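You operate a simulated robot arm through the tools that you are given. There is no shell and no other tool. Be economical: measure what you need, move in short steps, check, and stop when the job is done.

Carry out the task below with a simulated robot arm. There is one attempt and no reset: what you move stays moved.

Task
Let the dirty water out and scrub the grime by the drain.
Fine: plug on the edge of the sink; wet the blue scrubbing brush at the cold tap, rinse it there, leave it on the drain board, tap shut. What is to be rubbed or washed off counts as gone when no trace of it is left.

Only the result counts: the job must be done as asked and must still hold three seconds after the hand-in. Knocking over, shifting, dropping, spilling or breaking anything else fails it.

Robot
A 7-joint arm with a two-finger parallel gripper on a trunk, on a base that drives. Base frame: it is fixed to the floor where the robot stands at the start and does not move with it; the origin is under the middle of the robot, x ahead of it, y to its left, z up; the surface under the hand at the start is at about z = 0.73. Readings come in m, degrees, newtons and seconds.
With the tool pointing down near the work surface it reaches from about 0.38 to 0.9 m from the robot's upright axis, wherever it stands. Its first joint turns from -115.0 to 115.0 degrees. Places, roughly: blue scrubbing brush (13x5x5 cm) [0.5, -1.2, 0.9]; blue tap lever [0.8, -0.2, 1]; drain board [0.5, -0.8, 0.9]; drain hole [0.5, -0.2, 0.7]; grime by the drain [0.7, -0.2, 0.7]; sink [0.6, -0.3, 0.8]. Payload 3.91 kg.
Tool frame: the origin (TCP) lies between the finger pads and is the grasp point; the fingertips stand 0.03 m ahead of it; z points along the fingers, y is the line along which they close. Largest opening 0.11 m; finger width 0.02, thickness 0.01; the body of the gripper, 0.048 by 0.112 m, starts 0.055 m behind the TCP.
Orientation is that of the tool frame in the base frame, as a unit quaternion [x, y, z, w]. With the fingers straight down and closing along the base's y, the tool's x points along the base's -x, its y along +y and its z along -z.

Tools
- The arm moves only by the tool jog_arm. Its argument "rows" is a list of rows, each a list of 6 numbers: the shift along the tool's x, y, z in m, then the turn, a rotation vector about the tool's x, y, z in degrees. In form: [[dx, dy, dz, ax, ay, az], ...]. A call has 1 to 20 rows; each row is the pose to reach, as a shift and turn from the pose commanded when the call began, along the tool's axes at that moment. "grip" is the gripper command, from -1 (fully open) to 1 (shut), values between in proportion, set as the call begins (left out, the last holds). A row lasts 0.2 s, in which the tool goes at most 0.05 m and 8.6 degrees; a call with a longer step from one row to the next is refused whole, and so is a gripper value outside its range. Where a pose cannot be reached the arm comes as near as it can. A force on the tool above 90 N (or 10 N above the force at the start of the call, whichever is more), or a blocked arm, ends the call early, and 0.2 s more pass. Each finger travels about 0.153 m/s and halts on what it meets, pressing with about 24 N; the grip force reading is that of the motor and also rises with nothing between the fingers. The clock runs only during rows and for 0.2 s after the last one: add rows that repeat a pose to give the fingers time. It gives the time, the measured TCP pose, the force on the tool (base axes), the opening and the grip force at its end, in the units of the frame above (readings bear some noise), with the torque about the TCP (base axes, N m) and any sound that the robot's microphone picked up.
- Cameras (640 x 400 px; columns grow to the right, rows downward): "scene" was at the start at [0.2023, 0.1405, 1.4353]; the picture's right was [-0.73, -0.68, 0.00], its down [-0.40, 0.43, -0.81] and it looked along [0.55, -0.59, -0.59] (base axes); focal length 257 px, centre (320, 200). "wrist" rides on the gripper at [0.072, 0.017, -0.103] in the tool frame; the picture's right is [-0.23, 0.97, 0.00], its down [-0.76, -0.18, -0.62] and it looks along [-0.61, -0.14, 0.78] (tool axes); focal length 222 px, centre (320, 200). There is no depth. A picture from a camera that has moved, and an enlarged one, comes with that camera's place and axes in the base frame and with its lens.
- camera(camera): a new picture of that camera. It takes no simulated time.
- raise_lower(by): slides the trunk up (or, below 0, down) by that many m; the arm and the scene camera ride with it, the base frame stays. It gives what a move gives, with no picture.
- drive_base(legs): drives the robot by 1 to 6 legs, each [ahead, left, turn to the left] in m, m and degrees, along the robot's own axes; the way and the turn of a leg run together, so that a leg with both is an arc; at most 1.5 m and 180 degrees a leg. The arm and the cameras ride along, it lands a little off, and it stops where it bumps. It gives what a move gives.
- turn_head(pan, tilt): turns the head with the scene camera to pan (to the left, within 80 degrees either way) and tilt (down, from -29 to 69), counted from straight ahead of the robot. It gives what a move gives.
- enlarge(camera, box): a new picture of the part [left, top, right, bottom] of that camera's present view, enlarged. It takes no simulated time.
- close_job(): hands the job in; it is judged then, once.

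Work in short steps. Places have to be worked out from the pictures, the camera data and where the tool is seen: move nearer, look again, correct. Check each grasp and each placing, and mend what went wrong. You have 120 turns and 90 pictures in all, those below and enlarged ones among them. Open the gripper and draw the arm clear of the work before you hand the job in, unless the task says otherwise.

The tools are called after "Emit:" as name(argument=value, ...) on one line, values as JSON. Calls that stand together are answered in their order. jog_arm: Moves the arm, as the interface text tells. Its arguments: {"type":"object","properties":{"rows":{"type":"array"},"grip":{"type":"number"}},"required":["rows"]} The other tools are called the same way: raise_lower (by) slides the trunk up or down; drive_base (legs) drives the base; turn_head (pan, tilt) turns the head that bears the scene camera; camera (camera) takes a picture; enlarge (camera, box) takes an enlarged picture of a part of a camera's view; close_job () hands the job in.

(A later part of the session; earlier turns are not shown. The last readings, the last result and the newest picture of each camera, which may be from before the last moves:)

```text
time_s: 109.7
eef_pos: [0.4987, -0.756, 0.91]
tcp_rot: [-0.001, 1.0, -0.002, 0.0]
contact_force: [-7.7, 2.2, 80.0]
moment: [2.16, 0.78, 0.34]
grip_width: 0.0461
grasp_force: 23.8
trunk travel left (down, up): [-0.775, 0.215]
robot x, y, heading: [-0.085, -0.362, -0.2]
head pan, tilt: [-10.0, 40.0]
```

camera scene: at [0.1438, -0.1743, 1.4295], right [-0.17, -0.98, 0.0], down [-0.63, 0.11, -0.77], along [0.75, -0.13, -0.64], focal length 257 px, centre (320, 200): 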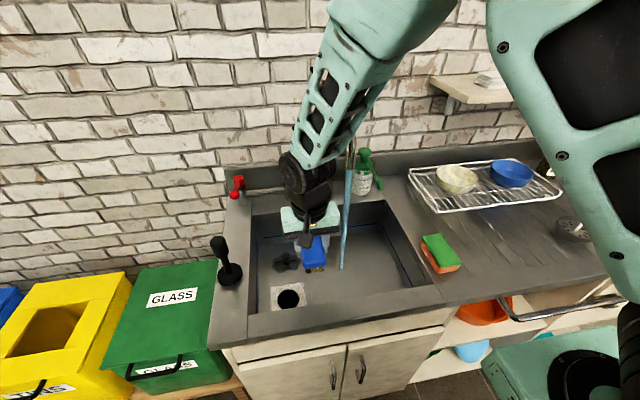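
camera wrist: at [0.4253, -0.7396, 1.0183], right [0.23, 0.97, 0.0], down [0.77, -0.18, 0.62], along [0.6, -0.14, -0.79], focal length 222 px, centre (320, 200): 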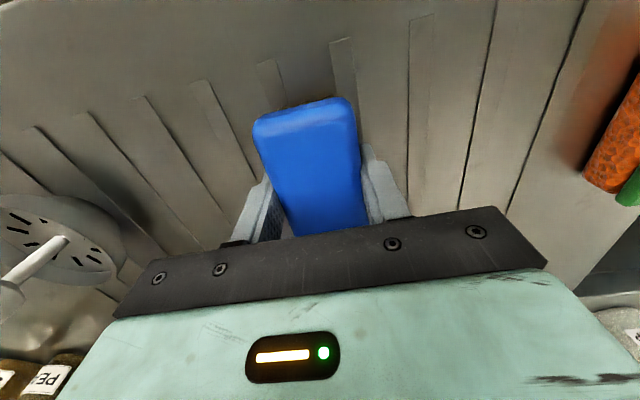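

That pressed 80 N at 0.910, so the brush has not slid at all: the sink floor near the grime is simply lower, and earlier contact was on the drain plate edge. I lift, and take it to the stream again to rewet, brush end forward with 20° pitch.

Emit:
jog_arm(rows=[[0, 0, -0.01, 0, 0, 0], [0, 0, -0.05, 0, 0, 0], [0, 0, -0.09, 0, 0, 0], [0.01, 0.04, -0.09, 0, 0, 0], [0.02, 0.085, -0.09, 0, 0, 0], [0.02, 0.13, -0.09, 0, 0, 0], [0.02, 0.175, -0.09, 0, -4, 0], [0.02, 0.22, -0.09, 0, -8, 0], [0.02, 0.265, -0.09, 0, -12, 0], [0.02, 0.31, -0.09, 0, -16, 0], [0.02, 0.355, -0.09, 0, -20, 0], [0.02, 0.4, -0.09, 0, -20, 0], [0.02, 0.424, -0.08, 0, -20, 0], [0.0, 0.424, -0.05, 0, -20, 0], [-0.03, 0.424, -0.025, 0, -20, 0], [-0.05, 0.424, -0.02, 0, -20, 0], [-0.05, 0.424, -0.02, 0, -20, 0]])

Emit:
enlarge(camera="scene", box=[220, 120, 440, 280])

```text
time_s: 113.3
eef_pos: [0.5485, -0.3302, 0.9234]
tcp_rot: [0.0, 0.985, 0.0, 0.17]
contact_force: [0.5, 0.0, -0.8]
moment: [0.0, 0.06, 0.02]
grip_width: 0.0459
grasp_force: 23.5
trunk travel left (down, up): [-0.775, 0.215]
robot x, y, heading: [-0.0797, -0.3619, 0.3]
head pan, tilt: [-10.0, 40.0]
```

```text
2.50 times, centred on (330, 200) of scene
camera zoom: at [0.1437, -0.1744, 1.4295], right [-0.17, -0.98, 0.0], down [-0.63, 0.11, -0.77], along [0.75, -0.13, -0.64], focal length 643 px, centre (295, 200)
```

zoom: 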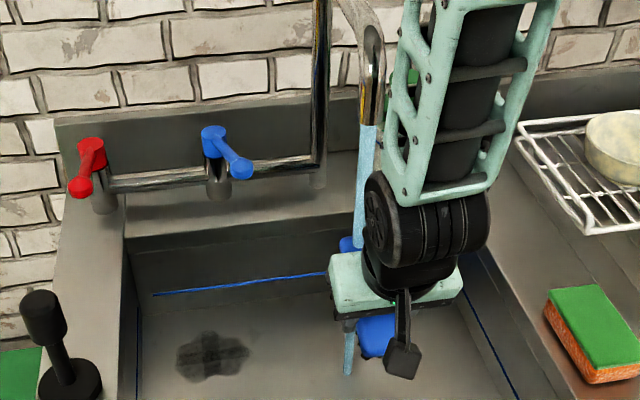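

The stream runs over the brush's forward part. I wiggle it there briefly, then withdraw, level the tool and return to the sink's left side at (0.56, -0.16, 0.86).

Emit:
jog_arm(rows=[[0, 0.008, 0, 0, 0, 0], [0, -0.008, 0, 0, 0, 0], [0, 0.008, 0, 0, 0, 0], [0, -0.008, 0, 0, 0, 0], [0, 0, 0, 0, 0, 0], [0, 0, 0, 0, 0, 0]])

Emit:
jog_arm(rows=[[0.03, 0, -0.03, 0, 3, 0], [0.04, 0.01, -0.05, 0, 7, 0], [0.04, 0.04, -0.06, 0, 11, 0], [0.04, 0.08, -0.06, 0, 15, 0], [0.04, 0.12, -0.06, 0, 20, 0], [0.04, 0.16, -0.06, 0, 20, 0], [0.04, 0.17, -0.06, 0, 20, 0], [0.01, 0.17, -0.03, 0, 20, 0], [-0.01, 0.17, 0.01, 0, 20, 0], [-0.02, 0.17, 0.05, 0, 20, 0], [-0.02, 0.17, 0.05, 0, 20, 0]])

```text
time_s: 114.7
eef_pos: [0.5484, -0.3308, 0.9239]
tcp_rot: [0.0, 0.985, 0.0, 0.17]
contact_force: [-0.2, 0.9, -0.6]
moment: [-0.01, 0.0, 0.01]
grip_width: 0.0459
grasp_force: 24.2
trunk travel left (down, up): [-0.775, 0.215]
robot x, y, heading: [-0.0833, -0.3673, 0.1]
head pan, tilt: [-10.0, 40.0]
```

```text
time_s: 117.1
eef_pos: [0.5847, -0.1587, 0.8843]
tcp_rot: [0.0, 1.0, 0.001, -0.003]
contact_force: [0.4, -0.2, -0.9]
moment: [0.03, 0.02, 0.01]
grip_width: 0.046
grasp_force: 24.2
trunk travel left (down, up): [-0.775, 0.215]
robot x, y, heading: [-0.0872, -0.3636, -0.3]
head pan, tilt: [-10.0, 40.0]
```

Level now. I go to x=0.644 (behind the drain plate) and lower gently, expecting the true floor below z≈0.764.

Emit:
jog_arm(rows=[[-0.01, 0, 0.04, 0, 0, 0], [-0.03, 0, 0.075, 0, 0, 0], [-0.059, 0, 0.1, 0, 0, 0], [-0.059, 0, 0.11, 0, 0, 0], [-0.059, 0, 0.114, 0, 0, 0], [-0.059, 0, 0.117, 0, 0, 0], [-0.059, 0, 0.119, 0, 0, 0], [-0.059, 0, 0.119, 0, 0, 0]])

```text
time_s: 118.9
eef_pos: [0.6413, -0.1609, 0.7649]
tcp_rot: [0.001, 1.0, 0.001, -0.004]
contact_force: [-0.2, 0.7, -1.2]
moment: [0.01, 0.03, 0.02]
grip_width: 0.0457
grasp_force: 24.4
trunk travel left (down, up): [-0.775, 0.215]
robot x, y, heading: [-0.0842, -0.3641, 0.1]
head pan, tilt: [-10.0, 40.0]
```

Emit:
jog_arm(rows=[[0, 0, 0.001, 0, 0, 0], [0, 0, 0.002, 0, 0, 0], [0, 0, 0.003, 0, 0, 0], [0, 0, 0.003, 0, 0, 0]])

```text
time_s: 119.9
eef_pos: [0.6421, -0.162, 0.7618]
tcp_rot: [0.0, 1.0, 0.0, -0.003]
contact_force: [0.9, 0.2, -1.2]
moment: [-0.02, -0.01, 0.01]
grip_width: 0.0459
grasp_force: 24.4
trunk travel left (down, up): [-0.775, 0.215]
robot x, y, heading: [-0.0835, -0.3656, 0.2]
head pan, tilt: [-10.0, 40.0]
```

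Still free at 0.762; I keep lowering in 1 mm steps (fingertips are still about 2–3 cm above... the 0.73 level is close, so I watch the force).

Emit:
jog_arm(rows=[[0, 0, 0.001, 0, 0, 0], [0, 0, 0.002, 0, 0, 0], [0, 0, 0.003, 0, 0, 0], [0, 0, 0.003, 0, 0, 0]])

Emit:
camera(camera="wrist")

```text
time_s: 120.9
eef_pos: [0.6421, -0.1614, 0.7598]
tcp_rot: [0.001, 1.0, 0.0, -0.003]
contact_force: [-7.8, -5.3, 28.8]
moment: [-0.61, 0.48, -0.07]
grip_width: 0.0455
grasp_force: 23.6
trunk travel left (down, up): [-0.775, 0.215]
robot x, y, heading: [-0.0818, -0.3678, -0.1]
head pan, tilt: [-10.0, 40.0]
```

```text
26 pictures are left
camera wrist: at [0.5687, -0.1446, 0.8633], right [0.23, 0.97, 0.0], down [0.77, -0.18, 0.62], along [0.6, -0.14, -0.79], focal length 222 px, centre (320, 200)
```

wrist: 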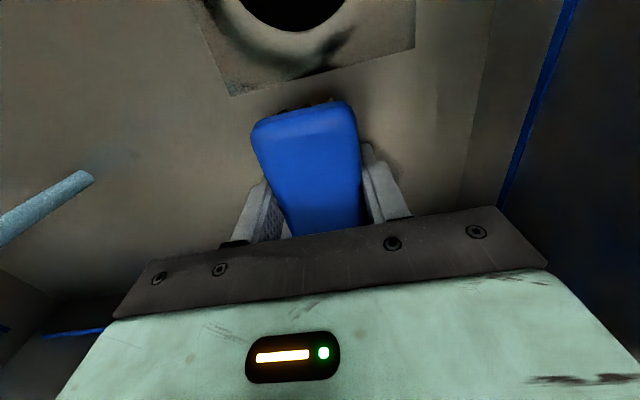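

Solid contact of 29 N near the brush centre, so the floor here is about 0.72. I ease half a millimetre and stroke along y over the grime.

Emit:
jog_arm(rows=[[0, 0.01, -0.0008, 0, 0, 0], [0, 0.025, -0.0008, 0, 0, 0], [0, 0.036, -0.0008, 0, 0, 0], [0, 0.02, -0.0008, 0, 0, 0], [0, 0, -0.0008, 0, 0, 0], [0, -0.02, -0.0008, 0, 0, 0], [0, -0.04, -0.0008, 0, 0, 0], [0, -0.05, -0.0008, 0, 0, 0], [0, -0.03, -0.0008, 0, 0, 0], [0, -0.01, -0.0008, 0, 0, 0], [0, 0.01, -0.0008, 0, 0, 0], [0, 0.03, -0.0008, 0, 0, 0], [0, 0.036, -0.0008, 0, 0, 0], [0, 0.02, -0.0008, 0, 0, 0], [0, 0, -0.0008, 0, 0, 0], [0, -0.02, -0.0008, 0, 0, 0], [0, -0.04, -0.0008, 0, 0, 0], [0, -0.05, -0.0008, 0, 0, 0], [0, -0.02, -0.0008, 0, 0, 0], [0, 0, -0.0008, 0, 0, 0]])

Emit:
jog_arm(rows=[[0, 0, -0.03, 0, 0, 0], [0.02, -0.01, -0.07, 0, 0, 0], [0.05, -0.03, -0.1, 0, 0, 0], [0.09, -0.05, -0.12, 0, 0, 0], [0.12, -0.08, -0.14, 0, 0, 0], [0.12, -0.1, -0.18, 0, 0, 0], [0.12, -0.12, -0.22, 0, 0, 0], [0.12, -0.12, -0.22, 0, 0, 0]])

Emit:
enlarge(camera="scene", box=[230, 200, 370, 312])

```text
time_s: 124.9
eef_pos: [0.6436, -0.2006, 0.7602]
tcp_rot: [0.005, 1.0, -0.01, -0.006]
contact_force: [-16.1, -8.9, 34.9]
moment: [0.74, 0.17, 0.46]
grip_width: 0.0458
grasp_force: 24.3
trunk travel left (down, up): [-0.775, 0.215]
robot x, y, heading: [-0.0826, -0.3666, -0.3]
head pan, tilt: [-10.0, 40.0]
stopped in row 20: the force on the tool passed its limit at 98 N (the readings are from after the stop); the commanded pose is now the measured one
```

```text
time_s: 126.7
eef_pos: [0.5256, -0.3139, 0.9815]
tcp_rot: [0.005, 1.0, -0.011, -0.006]
contact_force: [0.1, -0.3, -0.9]
moment: [0.0, 0.04, 0.03]
grip_width: 0.046
grasp_force: 23.5
trunk travel left (down, up): [-0.775, 0.215]
robot x, y, heading: [-0.0825, -0.3657, -0.1]
head pan, tilt: [-10.0, 40.0]
```

```text
3.57 times, centred on (300, 256) of scene
camera zoom: at [0.1439, -0.1758, 1.4295], right [-0.18, -0.98, 0.0], down [-0.63, 0.11, -0.77], along [0.75, -0.14, -0.64], focal length 918 px, centre (391, 0)
```

zoom: 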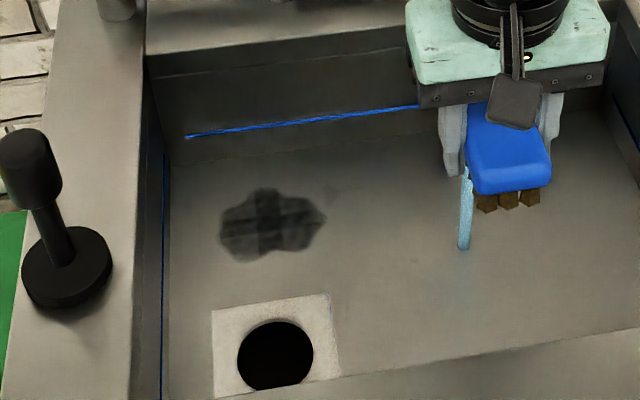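

The stroke jammed (98 N) and the grime did not change, so something other than the bristles may be touching. I raise and turn the brush sideways to the head camera to see how it sits in the grip.

Emit:
jog_arm(rows=[[0.01, 0, -0.03, 0, 0, -8.5], [0.02, 0, -0.06, 0, 0, -17], [0.03, 0, -0.09, 0, 0, -25.5], [0.03, 0, -0.1, 0, 0, -34], [0.03, 0, -0.1, 0, 0, -42.5], [0.03, 0, -0.1, 0, 0, -51], [0.03, 0, -0.1, 0, 0, -59.5], [0.03, 0, -0.1, 0, 0, -68], [0.03, 0, -0.1, 0, 0, -76.5], [0.03, 0, -0.1, 0, 0, -85], [0.03, 0, -0.1, 0, 0, -90]])

Emit:
camera(camera="scene")

```text
time_s: 129.1
eef_pos: [0.4972, -0.3101, 1.0821]
tcp_rot: [-0.703, 0.711, -0.003, -0.012]
contact_force: [0.4, 0.1, -2.1]
moment: [0.01, -0.01, -0.07]
grip_width: 0.0456
grasp_force: 24.5
trunk travel left (down, up): [-0.775, 0.215]
robot x, y, heading: [-0.0815, -0.366, -0.2]
head pan, tilt: [-10.0, 40.0]
```

```text
24 pictures are left
camera scene: at [0.1439, -0.1758, 1.4295], right [-0.18, -0.98, 0.0], down [-0.63, 0.11, -0.77], along [0.75, -0.13, -0.64], focal length 257 px, centre (320, 200)
```

scene: 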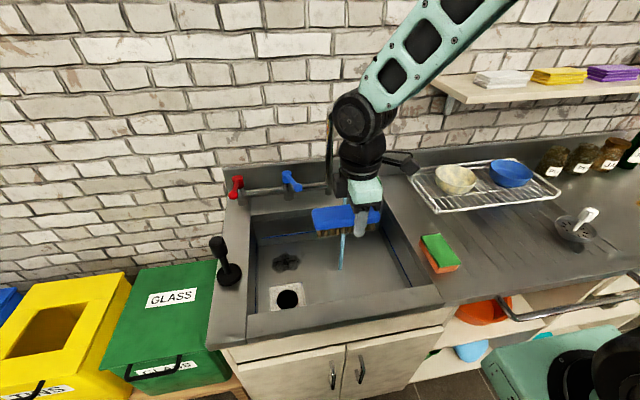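

Emit:
enlarge(camera="scene", box=[295, 170, 405, 255])

```text
4.71 times, centred on (350, 212) of scene
camera zoom: at [0.1439, -0.1758, 1.4295], right [-0.18, -0.98, 0.0], down [-0.63, 0.11, -0.77], along [0.75, -0.13, -0.64], focal length 1210 px, centre (179, 141)
```

zoom: 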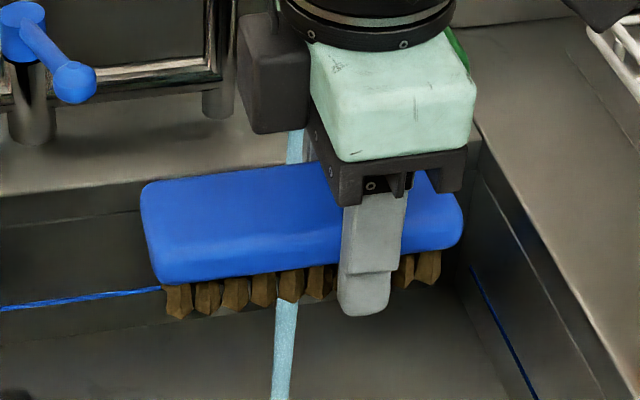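

Now it is clear: the brush has slid up so that the fingertips reach as low as the bristle ends. I take it to the drain board, set it down and regrasp it higher so the bristles protrude.

Emit:
jog_arm(rows=[[0.045, 0, 0, 0.7, -1.2, 0], [0.09, 0, 0, 0.7, -1.2, 0], [0.135, 0, 0, 0.7, -1.2, 0], [0.18, 0, 0, 0.7, -1.2, 0], [0.225, 0, 0, 0.7, -1.2, 0], [0.27, 0, 0, 0.7, -1.2, 0], [0.315, 0, 0, 0.7, -1.2, 0], [0.36, 0, 0, 0.7, -1.2, 0], [0.405, 0, 0, 0.7, -1.2, 0], [0.44, 0, 0.02, 0.7, -1.2, 0], [0.47, 0, 0.05, 0.7, -1.2, 0], [0.47, 0, 0.09, 0.7, -1.2, 0], [0.47, 0, 0.13, 0.7, -1.2, 0], [0.47, 0, 0.16, 0.7, -1.2, 0], [0.47, 0, 0.16, 0.7, -1.2, 0]])

```text
time_s: 132.3
eef_pos: [0.4898, -0.7835, 0.9324]
tcp_rot: [-0.703, 0.712, -0.002, 0.0]
contact_force: [0.2, 0.7, -0.6]
moment: [-0.06, 0.01, -0.01]
grip_width: 0.0458
grasp_force: 24.4
trunk travel left (down, up): [-0.775, 0.215]
robot x, y, heading: [-0.0853, -0.366, 0.2]
head pan, tilt: [-10.0, 40.0]
```

I lower in small steps with short reach so contact stays gentle.

Emit:
jog_arm(rows=[[0, 0, 0.006, 0, 0, 0], [0, 0, 0.012, 0, 0, 0], [0, 0, 0.018, 0, 0, 0], [0, 0, 0.022, 0, 0, 0], [0, 0, 0.022, 0, 0, 0]])

```text
time_s: 133.5
eef_pos: [0.4903, -0.783, 0.9109]
tcp_rot: [-0.704, 0.711, -0.002, 0.0]
contact_force: [1.0, -0.6, -0.4]
moment: [-0.03, 0.0, 0.0]
grip_width: 0.0456
grasp_force: 24.0
trunk travel left (down, up): [-0.775, 0.215]
robot x, y, heading: [-0.0841, -0.3609, 0.0]
head pan, tilt: [-10.0, 40.0]
```

Emit:
jog_arm(rows=[[0, 0, 0.002, 0, 0, 0], [0, 0, 0.004, 0, 0, 0], [0, 0, 0.005, 0, 0, 0], [0, 0, 0.006, 0, 0, 0], [0, 0, 0.006, 0, 0, 0]])

```text
time_s: 134.9
eef_pos: [0.4913, -0.7842, 0.9087]
tcp_rot: [-0.703, 0.711, -0.005, 0.0]
contact_force: [-12.5, 12.4, 54.0]
moment: [0.86, 1.82, -0.21]
grip_width: 0.0455
grasp_force: 24.0
trunk travel left (down, up): [-0.775, 0.215]
robot x, y, heading: [-0.0813, -0.3631, -0.2]
head pan, tilt: [-10.0, 40.0]
stopped in row 5: the force on the tool passed its limit at 91 N (the readings are from after the stop); the commanded pose is now the measured one
```

Contact is firm now at 0.909 (near-side edge). I ease up until the force is small and then release.

Emit:
jog_arm(rows=[[0, 0, -0.001, 0, 0, 0], [0, 0, -0.002, 0, 0, 0], [0, 0, -0.003, 0, 0, 0], [0, 0, -0.003, 0, 0, 0]])

Emit:
jog_arm(rows=[[0, 0, 0, 0, 0, 0], [0, 0, 0, 0, 0, 0]], grip=-0.5)

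Emit:
jog_arm(rows=[[0, 0, -0.03, 0, 0, 0], [0, 0, -0.07, 0, 0, 0], [0, 0, -0.1, 0, 0, 0], [0, 0, -0.1, 0, 0, 0]])

Emit:
camera(camera="wrist")

Emit:
enlarge(camera="scene", box=[420, 190, 600, 310])

```text
time_s: 135.9
eef_pos: [0.491, -0.7837, 0.9104]
tcp_rot: [-0.703, 0.711, -0.004, 0.0]
contact_force: [-6.0, 6.6, 7.4]
moment: [0.24, 0.47, -0.16]
grip_width: 0.0457
grasp_force: 24.3
trunk travel left (down, up): [-0.775, 0.215]
robot x, y, heading: [-0.0813, -0.3677, -0.1]
head pan, tilt: [-10.0, 40.0]
```

```text
time_s: 136.5
eef_pos: [0.4912, -0.7861, 0.9113]
tcp_rot: [-0.704, 0.71, -0.004, 0.001]
contact_force: [-0.6, 0.0, 0.3]
moment: [-0.01, -0.01, 0.0]
grip_width: 0.0827
grasp_force: 0.0
trunk travel left (down, up): [-0.775, 0.215]
robot x, y, heading: [-0.0818, -0.3636, 0.0]
head pan, tilt: [-10.0, 40.0]
```

```text
time_s: 137.5
eef_pos: [0.49, -0.7843, 1.0105]
tcp_rot: [-0.704, 0.71, -0.004, 0.0]
contact_force: [-0.6, -0.2, 0.0]
moment: [-0.02, 0.03, -0.02]
grip_width: 0.0823
grasp_force: 0.0
trunk travel left (down, up): [-0.775, 0.215]
robot x, y, heading: [-0.084, -0.3672, 0.0]
head pan, tilt: [-10.0, 40.0]
```

```text
22 pictures are left
camera wrist: at [0.4704, -0.8558, 1.1136], right [-0.97, 0.24, -0.01], down [0.18, 0.76, 0.62], along [0.15, 0.6, -0.78], focal length 222 px, centre (320, 200)
```

wrist: 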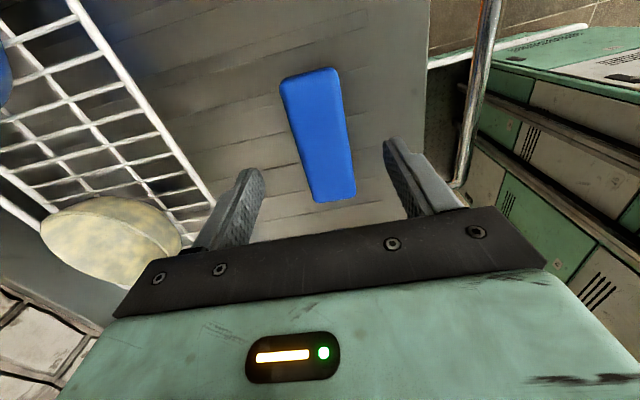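

```text
3.33 times, centred on (510, 250) of scene
camera zoom: at [0.1438, -0.1758, 1.4295], right [-0.18, -0.98, 0.0], down [-0.63, 0.11, -0.77], along [0.75, -0.13, -0.64], focal length 857 px, centre (-313, 33)
```

zoom: 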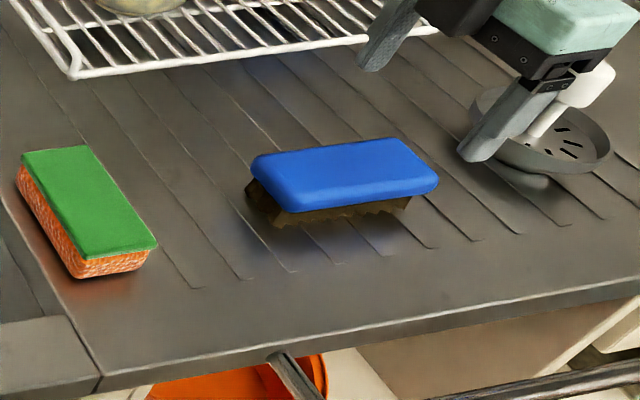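

The brush lies flat on the board, centre (0.489, -0.768). I regrasp it higher (TCP z≈0.924), 2 cm behind its centre.

Emit:
jog_arm(rows=[[0.003, 0, 0.03, 0, 0, 1.5], [0.003, 0, 0.06, 0, 0, 1.5], [0.003, 0, 0.08, 0, 0, 1.5], [0.003, 0, 0.0865, 0, 0, 1.5], [0.003, 0, 0.0865, 0, 0, 1.5]])

Emit:
jog_arm(rows=[[0, 0, 0, 0, 0, 0], [0, 0, 0, 0, 0, 0], [0, 0, 0, 0, 0, 0]], grip=1)

Emit:
jog_arm(rows=[[0, 0, -0.02, 0, 0, 0], [0, 0, -0.05, 0, 0, 0], [0, 0, -0.08, 0, 0, 0], [-0.03, 0, -0.1, 0, 0, 0], [-0.07, 0, -0.1, 0, 0, 0], [-0.11, 0, -0.1, 0, 0, 0], [-0.155, 0, -0.1, 0, 0, 0], [-0.2, 0, -0.1, 0, 0, 0], [-0.245, 0, -0.1, 0, 0, 0], [-0.29, 0, -0.1, 0, 0, 0], [-0.335, 0, -0.1, 0, 0, 0], [-0.38, 0, -0.1, 0, 0, 0], [-0.38, 0, -0.1, 0, 0, 0]])

Emit:
enlarge(camera="scene", box=[295, 170, 425, 270])

```text
time_s: 138.7
eef_pos: [0.4921, -0.7896, 0.9244]
tcp_rot: [-0.694, 0.72, -0.003, 0.0]
contact_force: [-0.9, 0.2, -0.9]
moment: [0.01, 0.02, 0.0]
grip_width: 0.0824
grasp_force: 0.1
trunk travel left (down, up): [-0.775, 0.215]
robot x, y, heading: [-0.085, -0.3649, -0.2]
head pan, tilt: [-10.0, 40.0]
```

```text
time_s: 139.5
eef_pos: [0.4904, -0.7893, 0.9242]
tcp_rot: [-0.695, 0.719, -0.004, 0.001]
contact_force: [-0.9, -0.2, 0.7]
moment: [0.06, -0.02, 0.0]
grip_width: 0.0457
grasp_force: 24.2
trunk travel left (down, up): [-0.775, 0.215]
robot x, y, heading: [-0.0773, -0.3632, -0.0]
head pan, tilt: [-10.0, 40.0]
```

```text
time_s: 142.3
eef_pos: [0.5047, -0.4065, 1.0207]
tcp_rot: [-0.694, 0.72, -0.004, 0.0]
contact_force: [0.4, -0.3, -1.2]
moment: [-0.02, 0.01, 0.0]
grip_width: 0.0459
grasp_force: 24.3
trunk travel left (down, up): [-0.775, 0.215]
robot x, y, heading: [-0.0816, -0.3633, -0.0]
head pan, tilt: [-10.0, 40.0]
```

```text
4.00 times, centred on (360, 220) of scene
camera zoom: at [0.1438, -0.1758, 1.4295], right [-0.18, -0.98, 0.0], down [-0.63, 0.11, -0.77], along [0.75, -0.13, -0.64], focal length 1028 px, centre (160, 120)
```

zoom: 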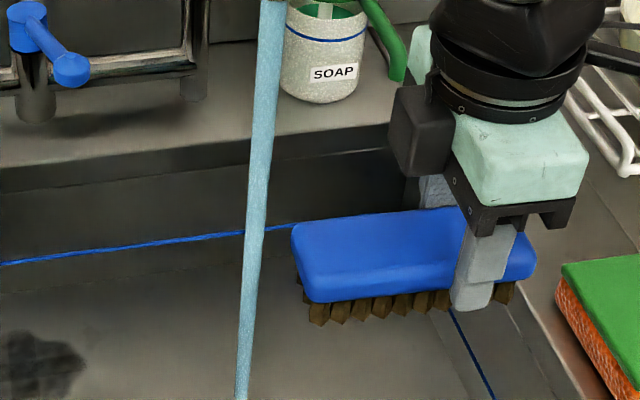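

The bristles protrude below the fingertips now. I carry the brush to the sink's left side while turning it along x, staying at z 0.95.

Emit:
jog_arm(rows=[[-0.02, 0, 0, 0, 0, 8], [-0.04, 0, 0, 0, 0, 16], [-0.065, 0, 0, 0, 0, 24], [-0.09, 0, 0, 0, 0, 32], [-0.115, 0, 0, 0, 0, 40], [-0.14, 0, 0, 0, 0, 48], [-0.165, 0, 0, 0, 0, 56], [-0.19, 0, 0, 0, 0, 64], [-0.215, 0, 0, 0, 0, 72], [-0.235, -0.01, 0, 0, 0, 80], [-0.248, -0.02, 0.02, 0, 0, 87.9], [-0.248, -0.046, 0.05, 0, 0, 87.9], [-0.248, -0.056, 0.09, 0, 0, 87.9], [-0.248, -0.07, 0.13, 0, 0, 87.9], [-0.248, -0.09, 0.17, 0, 0, 87.9], [-0.248, -0.12, 0.21, 0, 0, 87.9], [-0.248, -0.138, 0.225, 0, 0, 87.9], [-0.248, -0.138, 0.225, 0, 0, 87.9]])

```text
time_s: 146.1
eef_pos: [0.6551, -0.1656, 0.7956]
tcp_rot: [-0.001, 1.0, -0.003, 0.001]
contact_force: [-1.0, -0.4, -1.9]
moment: [0.01, 0.02, 0.01]
grip_width: 0.0457
grasp_force: 23.8
trunk travel left (down, up): [-0.775, 0.215]
robot x, y, heading: [-0.0834, -0.3653, -0.5]
head pan, tilt: [-10.0, 40.0]
```

At (0.655, -0.166, 0.796), tool level. I shift back 1 cm and lower gently to contact.

Emit:
jog_arm(rows=[[0.01, 0.003, 0.003, 0, 0, 0], [0.01, 0.003, 0.006, 0, 0, 0], [0.01, 0.003, 0.008, 0, 0, 0], [0.01, 0.003, 0.01, 0, 0, 0], [0.01, 0.003, 0.01, 0, 0, 0]])

```text
time_s: 147.3
eef_pos: [0.6428, -0.1627, 0.7845]
tcp_rot: [0.0, 1.0, -0.002, 0.003]
contact_force: [-0.2, 0.0, -1.6]
moment: [-0.03, 0.07, -0.05]
grip_width: 0.0459
grasp_force: 23.8
trunk travel left (down, up): [-0.775, 0.215]
robot x, y, heading: [-0.0814, -0.365, -0.2]
head pan, tilt: [-10.0, 40.0]
```

Emit:
jog_arm(rows=[[0, 0, 0.001, 0, 0, 0], [0, 0, 0.002, 0, 0, 0], [0, 0, 0.003, 0, 0, 0], [0, 0, 0.003, 0, 0, 0]])

```text
time_s: 148.3
eef_pos: [0.6432, -0.1637, 0.7832]
tcp_rot: [0.001, 1.0, -0.003, 0.003]
contact_force: [-0.4, -0.3, -1.1]
moment: [0.02, 0.05, 0.01]
grip_width: 0.0459
grasp_force: 23.8
trunk travel left (down, up): [-0.775, 0.215]
robot x, y, heading: [-0.0789, -0.3691, -0.1]
head pan, tilt: [-10.0, 40.0]
```

Emit:
jog_arm(rows=[[0, 0, 0.001, 0, 0, 0], [0, 0, 0.0015, 0, 0, 0], [0, 0, 0.0015, 0, 0, 0]])

```text
time_s: 149.1
eef_pos: [0.6436, -0.1645, 0.7809]
tcp_rot: [0.0, 1.0, -0.002, 0.003]
contact_force: [-0.2, 0.1, -1.2]
moment: [0.0, 0.05, -0.01]
grip_width: 0.0459
grasp_force: 24.1
trunk travel left (down, up): [-0.775, 0.215]
robot x, y, heading: [-0.0805, -0.3666, 0.0]
head pan, tilt: [-10.0, 40.0]
```

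Emit:
jog_arm(rows=[[0, 0, 0.001, 0, 0, 0], [0, 0, 0.002, 0, 0, 0], [0, 0, 0.002, 0, 0, 0]])

```text
time_s: 149.9
eef_pos: [0.6427, -0.1635, 0.779]
tcp_rot: [0.0, 1.0, -0.003, 0.003]
contact_force: [0.4, -0.3, -0.7]
moment: [-0.01, 0.0, 0.01]
grip_width: 0.0458
grasp_force: 24.3
trunk travel left (down, up): [-0.775, 0.215]
robot x, y, heading: [-0.0864, -0.3679, 0.1]
head pan, tilt: [-10.0, 40.0]
```

Emit:
jog_arm(rows=[[0, 0, 0.001, 0, 0, 0], [0, 0, 0.002, 0, 0, 0], [0, 0, 0.003, 0, 0, 0], [0, 0, 0.003, 0, 0, 0]])

```text
time_s: 150.9
eef_pos: [0.6419, -0.1632, 0.7754]
tcp_rot: [0.001, 1.0, -0.003, 0.002]
contact_force: [0.0, -0.4, -1.4]
moment: [-0.01, 0.05, 0.0]
grip_width: 0.0457
grasp_force: 23.9
trunk travel left (down, up): [-0.775, 0.215]
robot x, y, heading: [-0.0854, -0.3671, -0.2]
head pan, tilt: [-10.0, 40.0]
```

Emit:
jog_arm(rows=[[0, 0, 0.001, 0, 0, 0], [0, 0, 0.002, 0, 0, 0], [0, 0, 0.003, 0, 0, 0], [0, 0, 0.003, 0, 0, 0]])

Emit:
enlarge(camera="wrist", box=[200, 0, 440, 220])

```text
time_s: 151.9
eef_pos: [0.6432, -0.1633, 0.7745]
tcp_rot: [0.0, 1.0, -0.003, 0.002]
contact_force: [-1.1, -1.1, 6.4]
moment: [0.16, 0.36, 0.03]
grip_width: 0.0458
grasp_force: 23.6
trunk travel left (down, up): [-0.775, 0.215]
robot x, y, heading: [-0.0851, -0.3638, 0.1]
head pan, tilt: [-10.0, 40.0]
```

```text
1.82 times, centred on (320, 110) of wrist
camera zoom: at [0.5689, -0.1461, 0.8766], right [0.23, 0.97, 0.0], down [0.76, -0.17, 0.63], along [0.61, -0.15, -0.78], focal length 404 px, centre (320, 364)
```

zoom: 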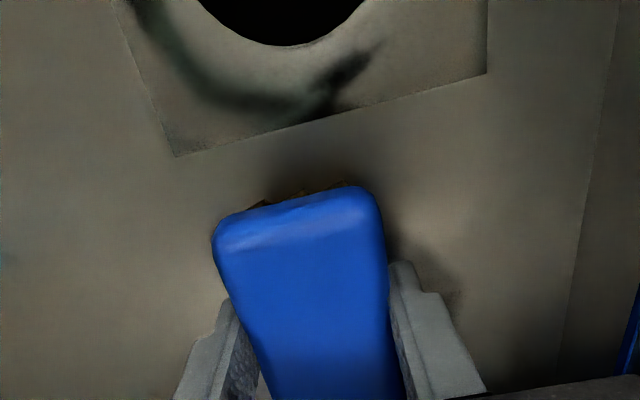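

Touching at 0.7745 with the rear end (x offset −4.8 cm). I pitch forward 1° to bring the front bristles onto the grime and stroke along y at light pressure.

Emit:
jog_arm(rows=[[0, 0, 0, 0, 1, 0], [0, 0, 0.001, 0, 1, 0], [0, 0, 0.001, 0, 1, 0]])

```text
time_s: 152.7
eef_pos: [0.644, -0.1643, 0.7733]
tcp_rot: [0.001, 1.0, -0.003, -0.005]
contact_force: [1.1, -1.6, 14.1]
moment: [0.22, -0.28, -0.04]
grip_width: 0.0456
grasp_force: 24.1
trunk travel left (down, up): [-0.775, 0.215]
robot x, y, heading: [-0.0844, -0.3619, 0.2]
head pan, tilt: [-10.0, 40.0]
```

Now contact is centred under the brush at 14 N. I stroke.

Emit:
jog_arm(rows=[[0, 0.012, 0, 0, 0, 0], [0, 0.025, 0, 0, 0, 0], [0, 0.037, 0, 0, 0, 0], [0, 0.02, 0, 0, 0, 0], [0, 0, 0, 0, 0, 0], [0, -0.02, 0, 0, 0, 0], [0, -0.04, 0, 0, 0, 0], [0, -0.02, 0, 0, 0, 0], [0, 0, 0, 0, 0, 0], [0, 0.02, 0, 0, 0, 0], [0, 0.037, 0, 0, 0, 0], [0, 0.02, 0, 0, 0, 0], [0, 0, 0, 0, 0, 0], [0, -0.02, 0, 0, 0, 0], [0, -0.04, 0, 0, 0, 0], [0, -0.02, 0, 0, 0, 0], [0, 0, 0, 0, 0, 0]])

Emit:
jog_arm(rows=[[0, 0.02, 0, 0, 0, 0], [0, 0.037, 0, 0, 0, 0], [0, 0.02, 0, 0, 0, 0], [0, 0, 0, 0, 0, 0], [0, -0.02, 0, 0, 0, 0], [0, -0.04, 0, 0, 0, 0], [0, -0.02, 0, 0, 0, 0], [0, 0, 0, 0, 0, 0], [0, 0.02, 0, 0, 0, 0], [0, 0.037, 0, 0, 0, 0], [0, 0.02, 0, 0, 0, 0], [0, 0, 0, 0, 0, 0], [0, -0.02, 0, 0, 0, 0], [0, -0.04, 0, 0, 0, 0], [0, -0.02, 0, 0, 0, 0], [0, 0, 0, 0, 0, 0]])

Emit:
jog_arm(rows=[[0, 0, -0.03, 0, 0, 0], [0.02, -0.01, -0.07, 0, 0, 0], [0.05, -0.03, -0.1, 0, 0, 0], [0.09, -0.05, -0.12, 0, 0, 0], [0.12, -0.08, -0.14, 0, 0, 0], [0.12, -0.1, -0.18, 0, 0, 0], [0.12, -0.1, -0.18, 0, 0, 0]])

Emit:
enlarge(camera="scene", box=[230, 200, 370, 312])

```text
time_s: 156.3
eef_pos: [0.6447, -0.1637, 0.7724]
tcp_rot: [0.0, 1.0, -0.003, -0.007]
contact_force: [0.0, -1.1, -1.5]
moment: [0.0, 0.06, -0.05]
grip_width: 0.0459
grasp_force: 23.1
trunk travel left (down, up): [-0.775, 0.215]
robot x, y, heading: [-0.0844, -0.3673, -0.1]
head pan, tilt: [-10.0, 40.0]
```

```text
time_s: 159.7
eef_pos: [0.6433, -0.1624, 0.7729]
tcp_rot: [0.0, 1.0, -0.004, -0.006]
contact_force: [-0.7, 0.4, -1.3]
moment: [0.0, 0.03, 0.02]
grip_width: 0.0457
grasp_force: 23.6
trunk travel left (down, up): [-0.775, 0.215]
robot x, y, heading: [-0.084, -0.3627, -0.4]
head pan, tilt: [-10.0, 40.0]
```

```text
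time_s: 161.3
eef_pos: [0.5286, -0.2634, 0.9541]
tcp_rot: [0.0, 1.0, -0.003, -0.006]
contact_force: [0.6, 0.2, -1.5]
moment: [-0.02, 0.04, -0.02]
grip_width: 0.0458
grasp_force: 23.8
trunk travel left (down, up): [-0.775, 0.215]
robot x, y, heading: [-0.0834, -0.367, -0.0]
head pan, tilt: [-10.0, 40.0]
```

```text
3.57 times, centred on (300, 256) of scene
camera zoom: at [0.1439, -0.1756, 1.4295], right [-0.18, -0.98, 0.0], down [-0.63, 0.11, -0.77], along [0.75, -0.14, -0.64], focal length 918 px, centre (391, 0)
```

zoom: 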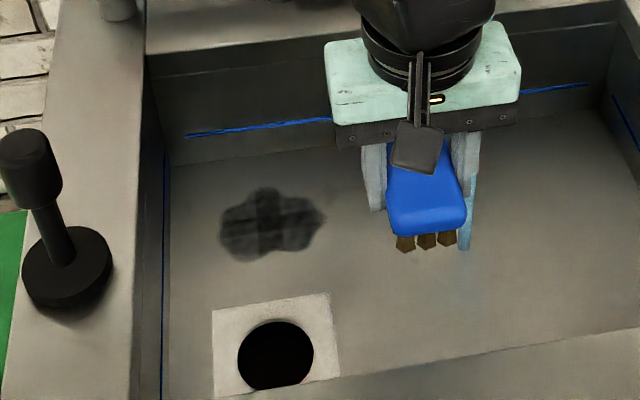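

No change this time, though contact was fine at the start. The likely reason is that only the brush end got water at the last visit, so the brush is dry; I rewet it properly with its middle in the stream, pitched 40° from the robot side.

Emit:
jog_arm(rows=[[0.02, -0.015, 0, 0, -8, 0], [0.03, -0.03, 0, 0, -16, 0], [0.03, -0.045, 0, 0, -24, 0], [0.02, -0.06, 0, 0, -32, 0], [0, -0.0686, 0.01, 0, -40, 0], [-0.02, -0.0686, 0.03, 0, -40, 0], [-0.0495, -0.0686, 0.044, 0, -40, 0], [-0.0495, -0.0686, 0.044, 0, -40, 0], [-0.0495, -0.0686, 0.044, 0, -40, 0], [-0.0495, -0.0606, 0.044, 0, -40, 0], [-0.0495, -0.0766, 0.044, 0, -40, 0], [-0.0495, -0.0686, 0.044, 0, -40, 0]])

Emit:
enlarge(camera="scene", box=[270, 150, 410, 262])

```text
time_s: 163.9
eef_pos: [0.5752, -0.3299, 0.9088]
tcp_rot: [-0.002, 0.942, -0.002, 0.336]
contact_force: [0.5, -0.3, -0.2]
moment: [0.02, 0.08, -0.03]
grip_width: 0.0457
grasp_force: 24.3
trunk travel left (down, up): [-0.775, 0.215]
robot x, y, heading: [-0.0833, -0.3698, -0.3]
head pan, tilt: [-10.0, 40.0]
```

```text
3.57 times, centred on (340, 206) of scene
camera zoom: at [0.1439, -0.1758, 1.4295], right [-0.18, -0.98, 0.0], down [-0.63, 0.11, -0.77], along [0.75, -0.13, -0.64], focal length 918 px, centre (249, 179)
```

zoom: 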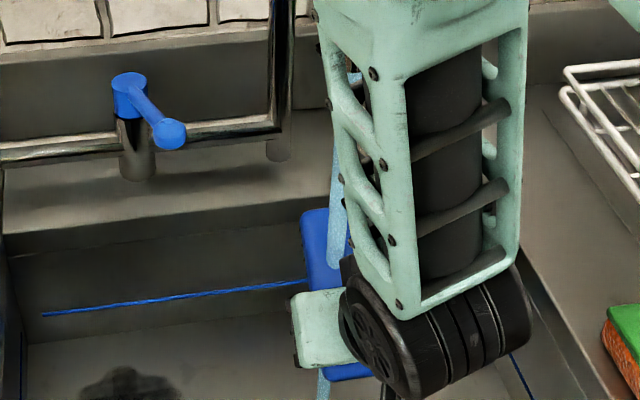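

The stream now strikes the brush's middle. I hold it there and slide it back and forth under the stream for about two seconds.

Emit:
jog_arm(rows=[[0, 0, 0, 0, 0, 0], [0.0115, 0, -0.0096, 0, 0, 0], [0.023, 0, -0.019, 0, 0, 0], [0.031, 0, -0.0256, 0, 0, 0], [0.023, 0, -0.019, 0, 0, 0], [0.0115, 0, -0.0096, 0, 0, 0], [0, 0, 0, 0, 0, 0], [0, 0, 0, 0, 0, 0], [0, 0.006, 0, 0, 0, 0], [0, -0.006, 0, 0, 0, 0], [0, 0, 0, 0, 0, 0], [0, 0, 0, 0, 0, 0]])

Emit:
jog_arm(rows=[[0.04, 0, -0.03, 0, 8, 0], [0.07, 0.01, -0.05, 0, 16, 0], [0.08, 0.03, -0.06, 0, 24, 0], [0.08, 0.06, -0.06, 0, 32, 0], [0.08, 0.1, -0.06, 0, 40, 0], [0.08, 0.14, -0.06, 0, 40, 0], [0.08, 0.168, -0.06, 0, 40, 0], [0.08, 0.168, -0.06, 0, 40, 0]])

```text
time_s: 166.5
eef_pos: [0.5746, -0.3321, 0.9104]
tcp_rot: [-0.001, 0.941, -0.002, 0.337]
contact_force: [-0.2, -0.3, -0.9]
moment: [0.0, 0.06, 0.0]
grip_width: 0.0461
grasp_force: 24.5
trunk travel left (down, up): [-0.775, 0.215]
robot x, y, heading: [-0.086, -0.3634, 0.0]
head pan, tilt: [-10.0, 40.0]
```

```text
time_s: 168.3
eef_pos: [0.4735, -0.1636, 0.9059]
tcp_rot: [-0.001, 1.0, -0.002, -0.006]
contact_force: [0.4, 0.6, -1.5]
moment: [0.03, 0.04, -0.03]
grip_width: 0.0454
grasp_force: 23.7
trunk travel left (down, up): [-0.775, 0.215]
robot x, y, heading: [-0.0853, -0.366, -0.1]
head pan, tilt: [-10.0, 40.0]
```

Now quickly forward over the grime and down to light contact.

Emit:
jog_arm(rows=[[-0.045, 0, 0, 0, 0, 0], [-0.09, 0, 0.02, 0, 0, 0], [-0.13, 0, 0.06, 0, 0, 0], [-0.17, 0, 0.09, 0, 0, 0], [-0.172, 0, 0.12, 0, 0, 0], [-0.172, 0, 0.13, 0, 0, 0], [-0.172, 0, 0.133, 0, 0, 0], [-0.172, 0, 0.134, 0, 0, 0]])

```text
refused: row 3 steps farther than a row can; nothing moved
```

Emit:
jog_arm(rows=[[-0.045, 0, 0, 0, 0, 0], [-0.085, 0, 0.02, 0, 0, 0], [-0.12, 0, 0.05, 0, 0, 0], [-0.15, 0, 0.08, 0, 0, 0], [-0.172, 0, 0.11, 0, 0, 0], [-0.172, 0, 0.128, 0, 0, 0], [-0.172, 0, 0.133, 0, 0, 0], [-0.172, 0, 0.134, 0, 0, 0]])

```text
time_s: 170.1
eef_pos: [0.6452, -0.1635, 0.7699]
tcp_rot: [-0.001, 1.0, -0.002, -0.005]
contact_force: [0.2, -1.0, 18.7]
moment: [0.15, -0.02, -0.12]
grip_width: 0.0459
grasp_force: 24.1
trunk travel left (down, up): [-0.775, 0.215]
robot x, y, heading: [-0.083, -0.3621, -0.2]
head pan, tilt: [-10.0, 40.0]
```

Contact 19 N, centred. I stroke, sinking slightly as I go so that pressure is kept.

Emit:
jog_arm(rows=[[0, 0.02, 0, 0, 0, 0], [0, 0.037, 0, 0, 0, 0], [0, 0.02, 0.0005, 0, 0, 0], [0, 0, 0.0005, 0, 0, 0], [0, -0.02, 0.0005, 0, 0, 0], [0, -0.042, 0.0007, 0, 0, 0], [0, -0.02, 0.001, 0, 0, 0], [0, 0, 0.001, 0, 0, 0], [0, 0.02, 0.001, 0, 0, 0], [0, 0.037, 0.0012, 0, 0, 0], [0, 0.02, 0.0015, 0, 0, 0], [0, 0, 0.0015, 0, 0, 0], [0, -0.02, 0.0015, 0, 0, 0], [0, -0.042, 0.0018, 0, 0, 0], [0, -0.02, 0.002, 0, 0, 0], [0, 0, 0.002, 0, 0, 0], [0, 0.02, 0.002, 0, 0, 0], [0, 0.037, 0.0022, 0, 0, 0], [0, 0.02, 0.0025, 0, 0, 0], [0, 0, 0.0025, 0, 0, 0]])

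Emit:
jog_arm(rows=[[0, 0, -0.03, 0, 0, 0], [0.02, -0.01, -0.07, 0, 0, 0], [0.05, -0.03, -0.1, 0, 0, 0], [0.09, -0.05, -0.12, 0, 0, 0], [0.12, -0.08, -0.14, 0, 0, 0], [0.12, -0.1, -0.18, 0, 0, 0], [0.12, -0.1, -0.18, 0, 0, 0]])

Emit:
enlarge(camera="scene", box=[230, 200, 370, 312])

```text
time_s: 174.3
eef_pos: [0.6464, -0.1622, 0.768]
tcp_rot: [0.0, 1.0, -0.003, -0.005]
contact_force: [0.5, 1.9, 6.7]
moment: [0.22, 0.27, -0.09]
grip_width: 0.0459
grasp_force: 24.5
trunk travel left (down, up): [-0.775, 0.215]
robot x, y, heading: [-0.0836, -0.3657, -0.0]
head pan, tilt: [-10.0, 40.0]
```

```text
time_s: 175.9
eef_pos: [0.5282, -0.2631, 0.9478]
tcp_rot: [0.001, 1.0, -0.003, -0.006]
contact_force: [-1.3, -0.1, -1.2]
moment: [-0.06, 0.06, 0.05]
grip_width: 0.0457
grasp_force: 23.7
trunk travel left (down, up): [-0.775, 0.215]
robot x, y, heading: [-0.0801, -0.3639, 0.0]
head pan, tilt: [-10.0, 40.0]
```

```text
3.57 times, centred on (300, 256) of scene
camera zoom: at [0.1439, -0.1756, 1.4295], right [-0.18, -0.98, 0.0], down [-0.63, 0.11, -0.77], along [0.75, -0.13, -0.64], focal length 918 px, centre (391, 0)
```

zoom: 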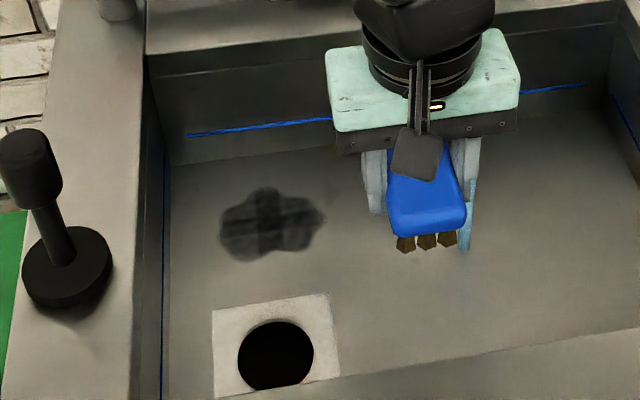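

Still the same look. I examine the residue at high magnification through the wrist camera.

Emit:
enlarge(camera="wrist", box=[360, 60, 520, 220])

Emit:
enlarge(camera="scene", box=[268, 236, 312, 264])

```text
2.50 times, centred on (440, 140) of wrist
camera zoom: at [0.4562, -0.2459, 1.0514], right [0.23, 0.97, -0.01], down [0.77, -0.17, 0.61], along [0.6, -0.15, -0.79], focal length 555 px, centre (20, 350)
```

zoom: 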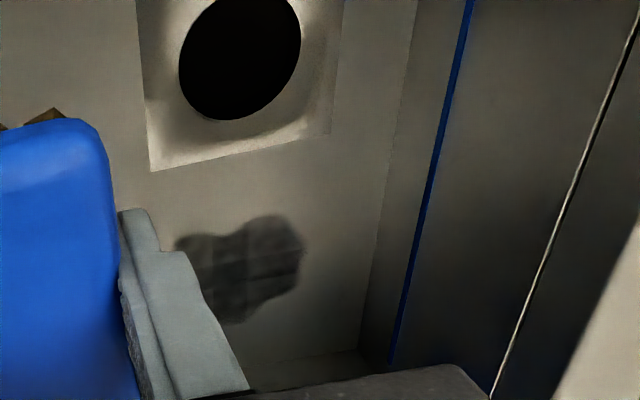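

```text
14.29 times, centred on (290, 250) of scene
camera zoom: at [0.1439, -0.1756, 1.4295], right [-0.18, -0.98, 0.0], down [-0.63, 0.11, -0.77], along [0.75, -0.13, -0.64], focal length 3673 px, centre (749, -514)
```

zoom: 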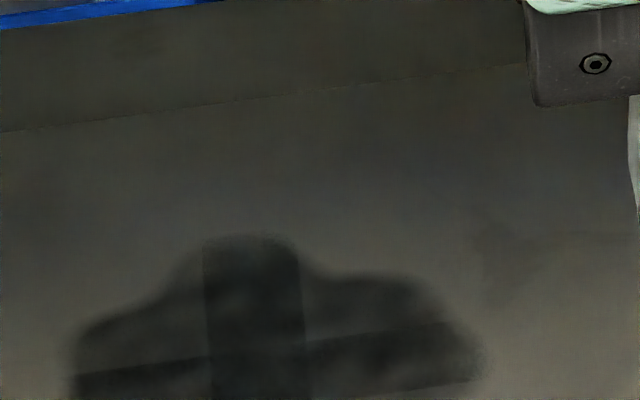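

The residue is a grid of cells with different remaining strength, so progress is per spot and stopped after the first rounds; the brush is likely loaded with dirt or dry. I give it a long rinse in the stream (about 5 s, sweeping along its length).

Emit:
jog_arm(rows=[[0.02, -0.015, 0, 0, -8, 0], [0.03, -0.03, 0, 0, -16, 0], [0.03, -0.045, 0, 0, -24, 0], [0.02, -0.06, 0, 0, -32, 0], [0, -0.0686, 0.005, 0, -40, 0], [-0.02, -0.0686, 0.025, 0, -40, 0], [-0.0495, -0.0686, 0.034, 0, -40, 0], [-0.06, -0.0686, 0.034, 0, -40, 0], [-0.06, -0.0686, 0.034, 0, -40, 0], [-0.06, -0.0606, 0.034, 0, -40, 0], [-0.06, -0.0606, 0.034, 0, -40, 0], [-0.06, -0.0766, 0.034, 0, -40, 0], [-0.06, -0.0766, 0.034, 0, -40, 0], [-0.06, -0.0686, 0.034, 0, -40, 0], [-0.04, -0.0686, 0.034, 0, -40, 0], [-0.02, -0.0686, 0.034, 0, -40, 0], [-0.02, -0.0686, 0.034, 0, -40, 0], [-0.04, -0.0686, 0.034, 0, -40, 0], [-0.06, -0.0686, 0.034, 0, -40, 0], [-0.06, -0.0686, 0.034, 0, -40, 0]])

Emit:
jog_arm(rows=[[0, 0, 0, 0, 0, 0], [0, 0.006, 0, 0, 0, 0], [0, 0.006, 0, 0, 0, 0], [0, -0.006, 0, 0, 0, 0], [0, -0.006, 0, 0, 0, 0], [0, 0, 0, 0, 0, 0], [0, 0, 0, 0, 0, 0], [0, 0, 0, 0, 0, 0], [0, 0, 0, 0, 0, 0], [0, 0, 0, 0, 0, 0]])

Emit:
camera(camera="wrist")

```text
time_s: 180.1
eef_pos: [0.5852, -0.3306, 0.9124]
tcp_rot: [-0.001, 0.942, -0.003, 0.336]
contact_force: [-0.2, 0.0, -0.8]
moment: [0.01, 0.04, 0.01]
grip_width: 0.0458
grasp_force: 24.0
trunk travel left (down, up): [-0.775, 0.215]
robot x, y, heading: [-0.0819, -0.3666, 0.2]
head pan, tilt: [-10.0, 40.0]
```

```text
time_s: 182.3
eef_pos: [0.5876, -0.3307, 0.9134]
tcp_rot: [-0.001, 0.942, -0.003, 0.337]
contact_force: [-0.3, 0.2, -0.6]
moment: [0.02, 0.08, -0.03]
grip_width: 0.0459
grasp_force: 24.0
trunk travel left (down, up): [-0.775, 0.215]
robot x, y, heading: [-0.0812, -0.364, 0.1]
head pan, tilt: [-10.0, 40.0]
```

```text
13 pictures are left
camera wrist: at [0.4629, -0.3143, 0.9472], right [0.18, 0.97, 0.14], down [0.19, -0.17, 0.97], along [0.96, -0.14, -0.22], focal length 222 px, centre (320, 200)
```

wrist: 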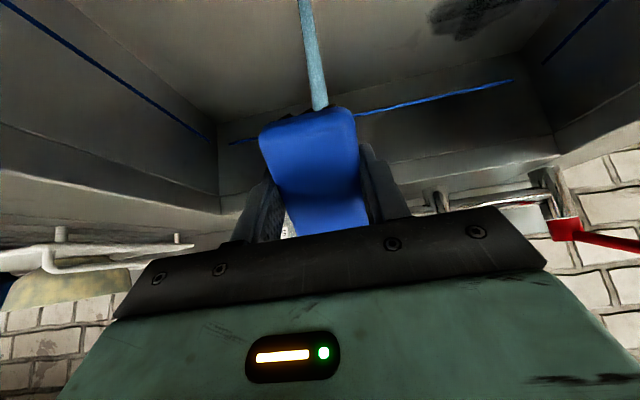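

The water passes through the brush. I go back level toward the grime.

Emit:
jog_arm(rows=[[0.04, 0, -0.03, 0, 8, 0], [0.07, 0.01, -0.05, 0, 16, 0], [0.08, 0.03, -0.06, 0, 24, 0], [0.08, 0.06, -0.06, 0, 32, 0], [0.08, 0.1, -0.06, 0, 40, 0], [0.08, 0.14, -0.06, 0, 40, 0], [0.08, 0.168, -0.06, 0, 40, 0], [0.08, 0.168, -0.06, 0, 40, 0]])

Emit:
jog_arm(rows=[[-0.04, 0, 0, 0, 0, 0], [-0.075, 0, 0.02, 0, 0, 0], [-0.11, 0, 0.05, 0, 0, 0], [-0.14, 0, 0.08, 0, 0, 0], [-0.158, 0, 0.11, 0, 0, 0], [-0.158, 0, 0.13, 0, 0, 0], [-0.158, 0, 0.136, 0, 0, 0], [-0.158, 0, 0.139, 0, 0, 0], [-0.158, 0, 0.139, 0, 0, 0]])

```text
time_s: 184.1
eef_pos: [0.486, -0.163, 0.9074]
tcp_rot: [0.0, 1.0, -0.003, -0.006]
contact_force: [-1.0, 0.5, -1.4]
moment: [-0.02, 0.04, -0.04]
grip_width: 0.0454
grasp_force: 24.0
trunk travel left (down, up): [-0.775, 0.215]
robot x, y, heading: [-0.0823, -0.3684, -0.1]
head pan, tilt: [-10.0, 40.0]
```

```text
time_s: 186.1
eef_pos: [0.6437, -0.1643, 0.7675]
tcp_rot: [0.001, 1.0, -0.003, -0.006]
contact_force: [-2.0, -0.7, 8.6]
moment: [0.18, 0.03, 0.01]
grip_width: 0.046
grasp_force: 23.9
trunk travel left (down, up): [-0.775, 0.215]
robot x, y, heading: [-0.0806, -0.3646, 0.1]
head pan, tilt: [-10.0, 40.0]
```

Contact 8.6 N. This time I stroke slowly (1 cm per row) over the whole width.

Emit:
jog_arm(rows=[[0, 0.01, 0, 0, 0, 0], [0, 0.02, 0.0002, 0, 0, 0], [0, 0.03, 0.0004, 0, 0, 0], [0, 0.038, 0.0005, 0, 0, 0], [0, 0.03, 0.0006, 0, 0, 0], [0, 0.02, 0.0007, 0, 0, 0], [0, 0.01, 0.0008, 0, 0, 0], [0, 0, 0.0009, 0, 0, 0], [0, -0.01, 0.001, 0, 0, 0], [0, -0.02, 0.0011, 0, 0, 0], [0, -0.03, 0.0012, 0, 0, 0], [0, -0.04, 0.0013, 0, 0, 0], [0, -0.03, 0.0014, 0, 0, 0], [0, -0.02, 0.0015, 0, 0, 0], [0, -0.01, 0.0016, 0, 0, 0], [0, 0, 0.0017, 0, 0, 0], [0, 0.01, 0.0018, 0, 0, 0], [0, 0.02, 0.0019, 0, 0, 0], [0, 0.01, 0.002, 0, 0, 0], [0, 0, 0.002, 0, 0, 0]])

Emit:
jog_arm(rows=[[0, 0, -0.03, 0, 0, 0], [0.02, -0.01, -0.07, 0, 0, 0], [0.05, -0.03, -0.1, 0, 0, 0], [0.09, -0.05, -0.12, 0, 0, 0], [0.12, -0.08, -0.14, 0, 0, 0], [0.12, -0.1, -0.18, 0, 0, 0], [0.12, -0.1, -0.18, 0, 0, 0]])

Emit:
enlarge(camera="scene", box=[260, 234, 320, 272])

```text
time_s: 190.3
eef_pos: [0.6422, -0.1627, 0.7663]
tcp_rot: [-0.001, 1.0, -0.002, -0.006]
contact_force: [-0.1, 7.4, 13.1]
moment: [0.38, -0.23, 0.13]
grip_width: 0.0457
grasp_force: 24.1
trunk travel left (down, up): [-0.775, 0.215]
robot x, y, heading: [-0.0837, -0.3655, 0.0]
head pan, tilt: [-10.0, 40.0]
```

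```text
time_s: 191.9
eef_pos: [0.524, -0.2643, 0.953]
tcp_rot: [0.0, 1.0, -0.003, -0.007]
contact_force: [-0.2, 0.3, -1.7]
moment: [-0.02, 0.03, -0.01]
grip_width: 0.0457
grasp_force: 24.0
trunk travel left (down, up): [-0.775, 0.215]
robot x, y, heading: [-0.0841, -0.3626, 0.3]
head pan, tilt: [-10.0, 40.0]
```

```text
10.53 times, centred on (290, 253) of scene
camera zoom: at [0.1439, -0.1756, 1.4295], right [-0.18, -0.98, 0.0], down [-0.63, 0.11, -0.77], along [0.75, -0.13, -0.64], focal length 2706 px, centre (636, -358)
```

zoom: 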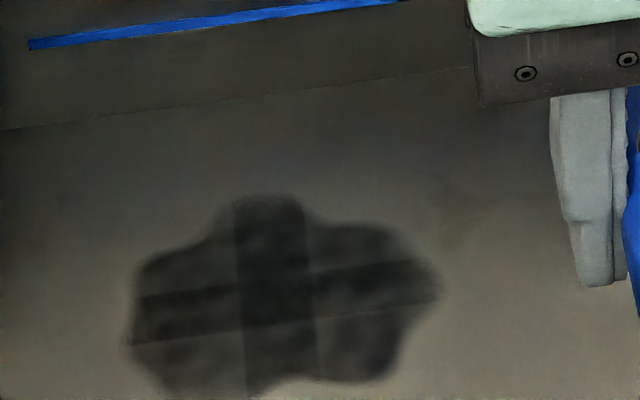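

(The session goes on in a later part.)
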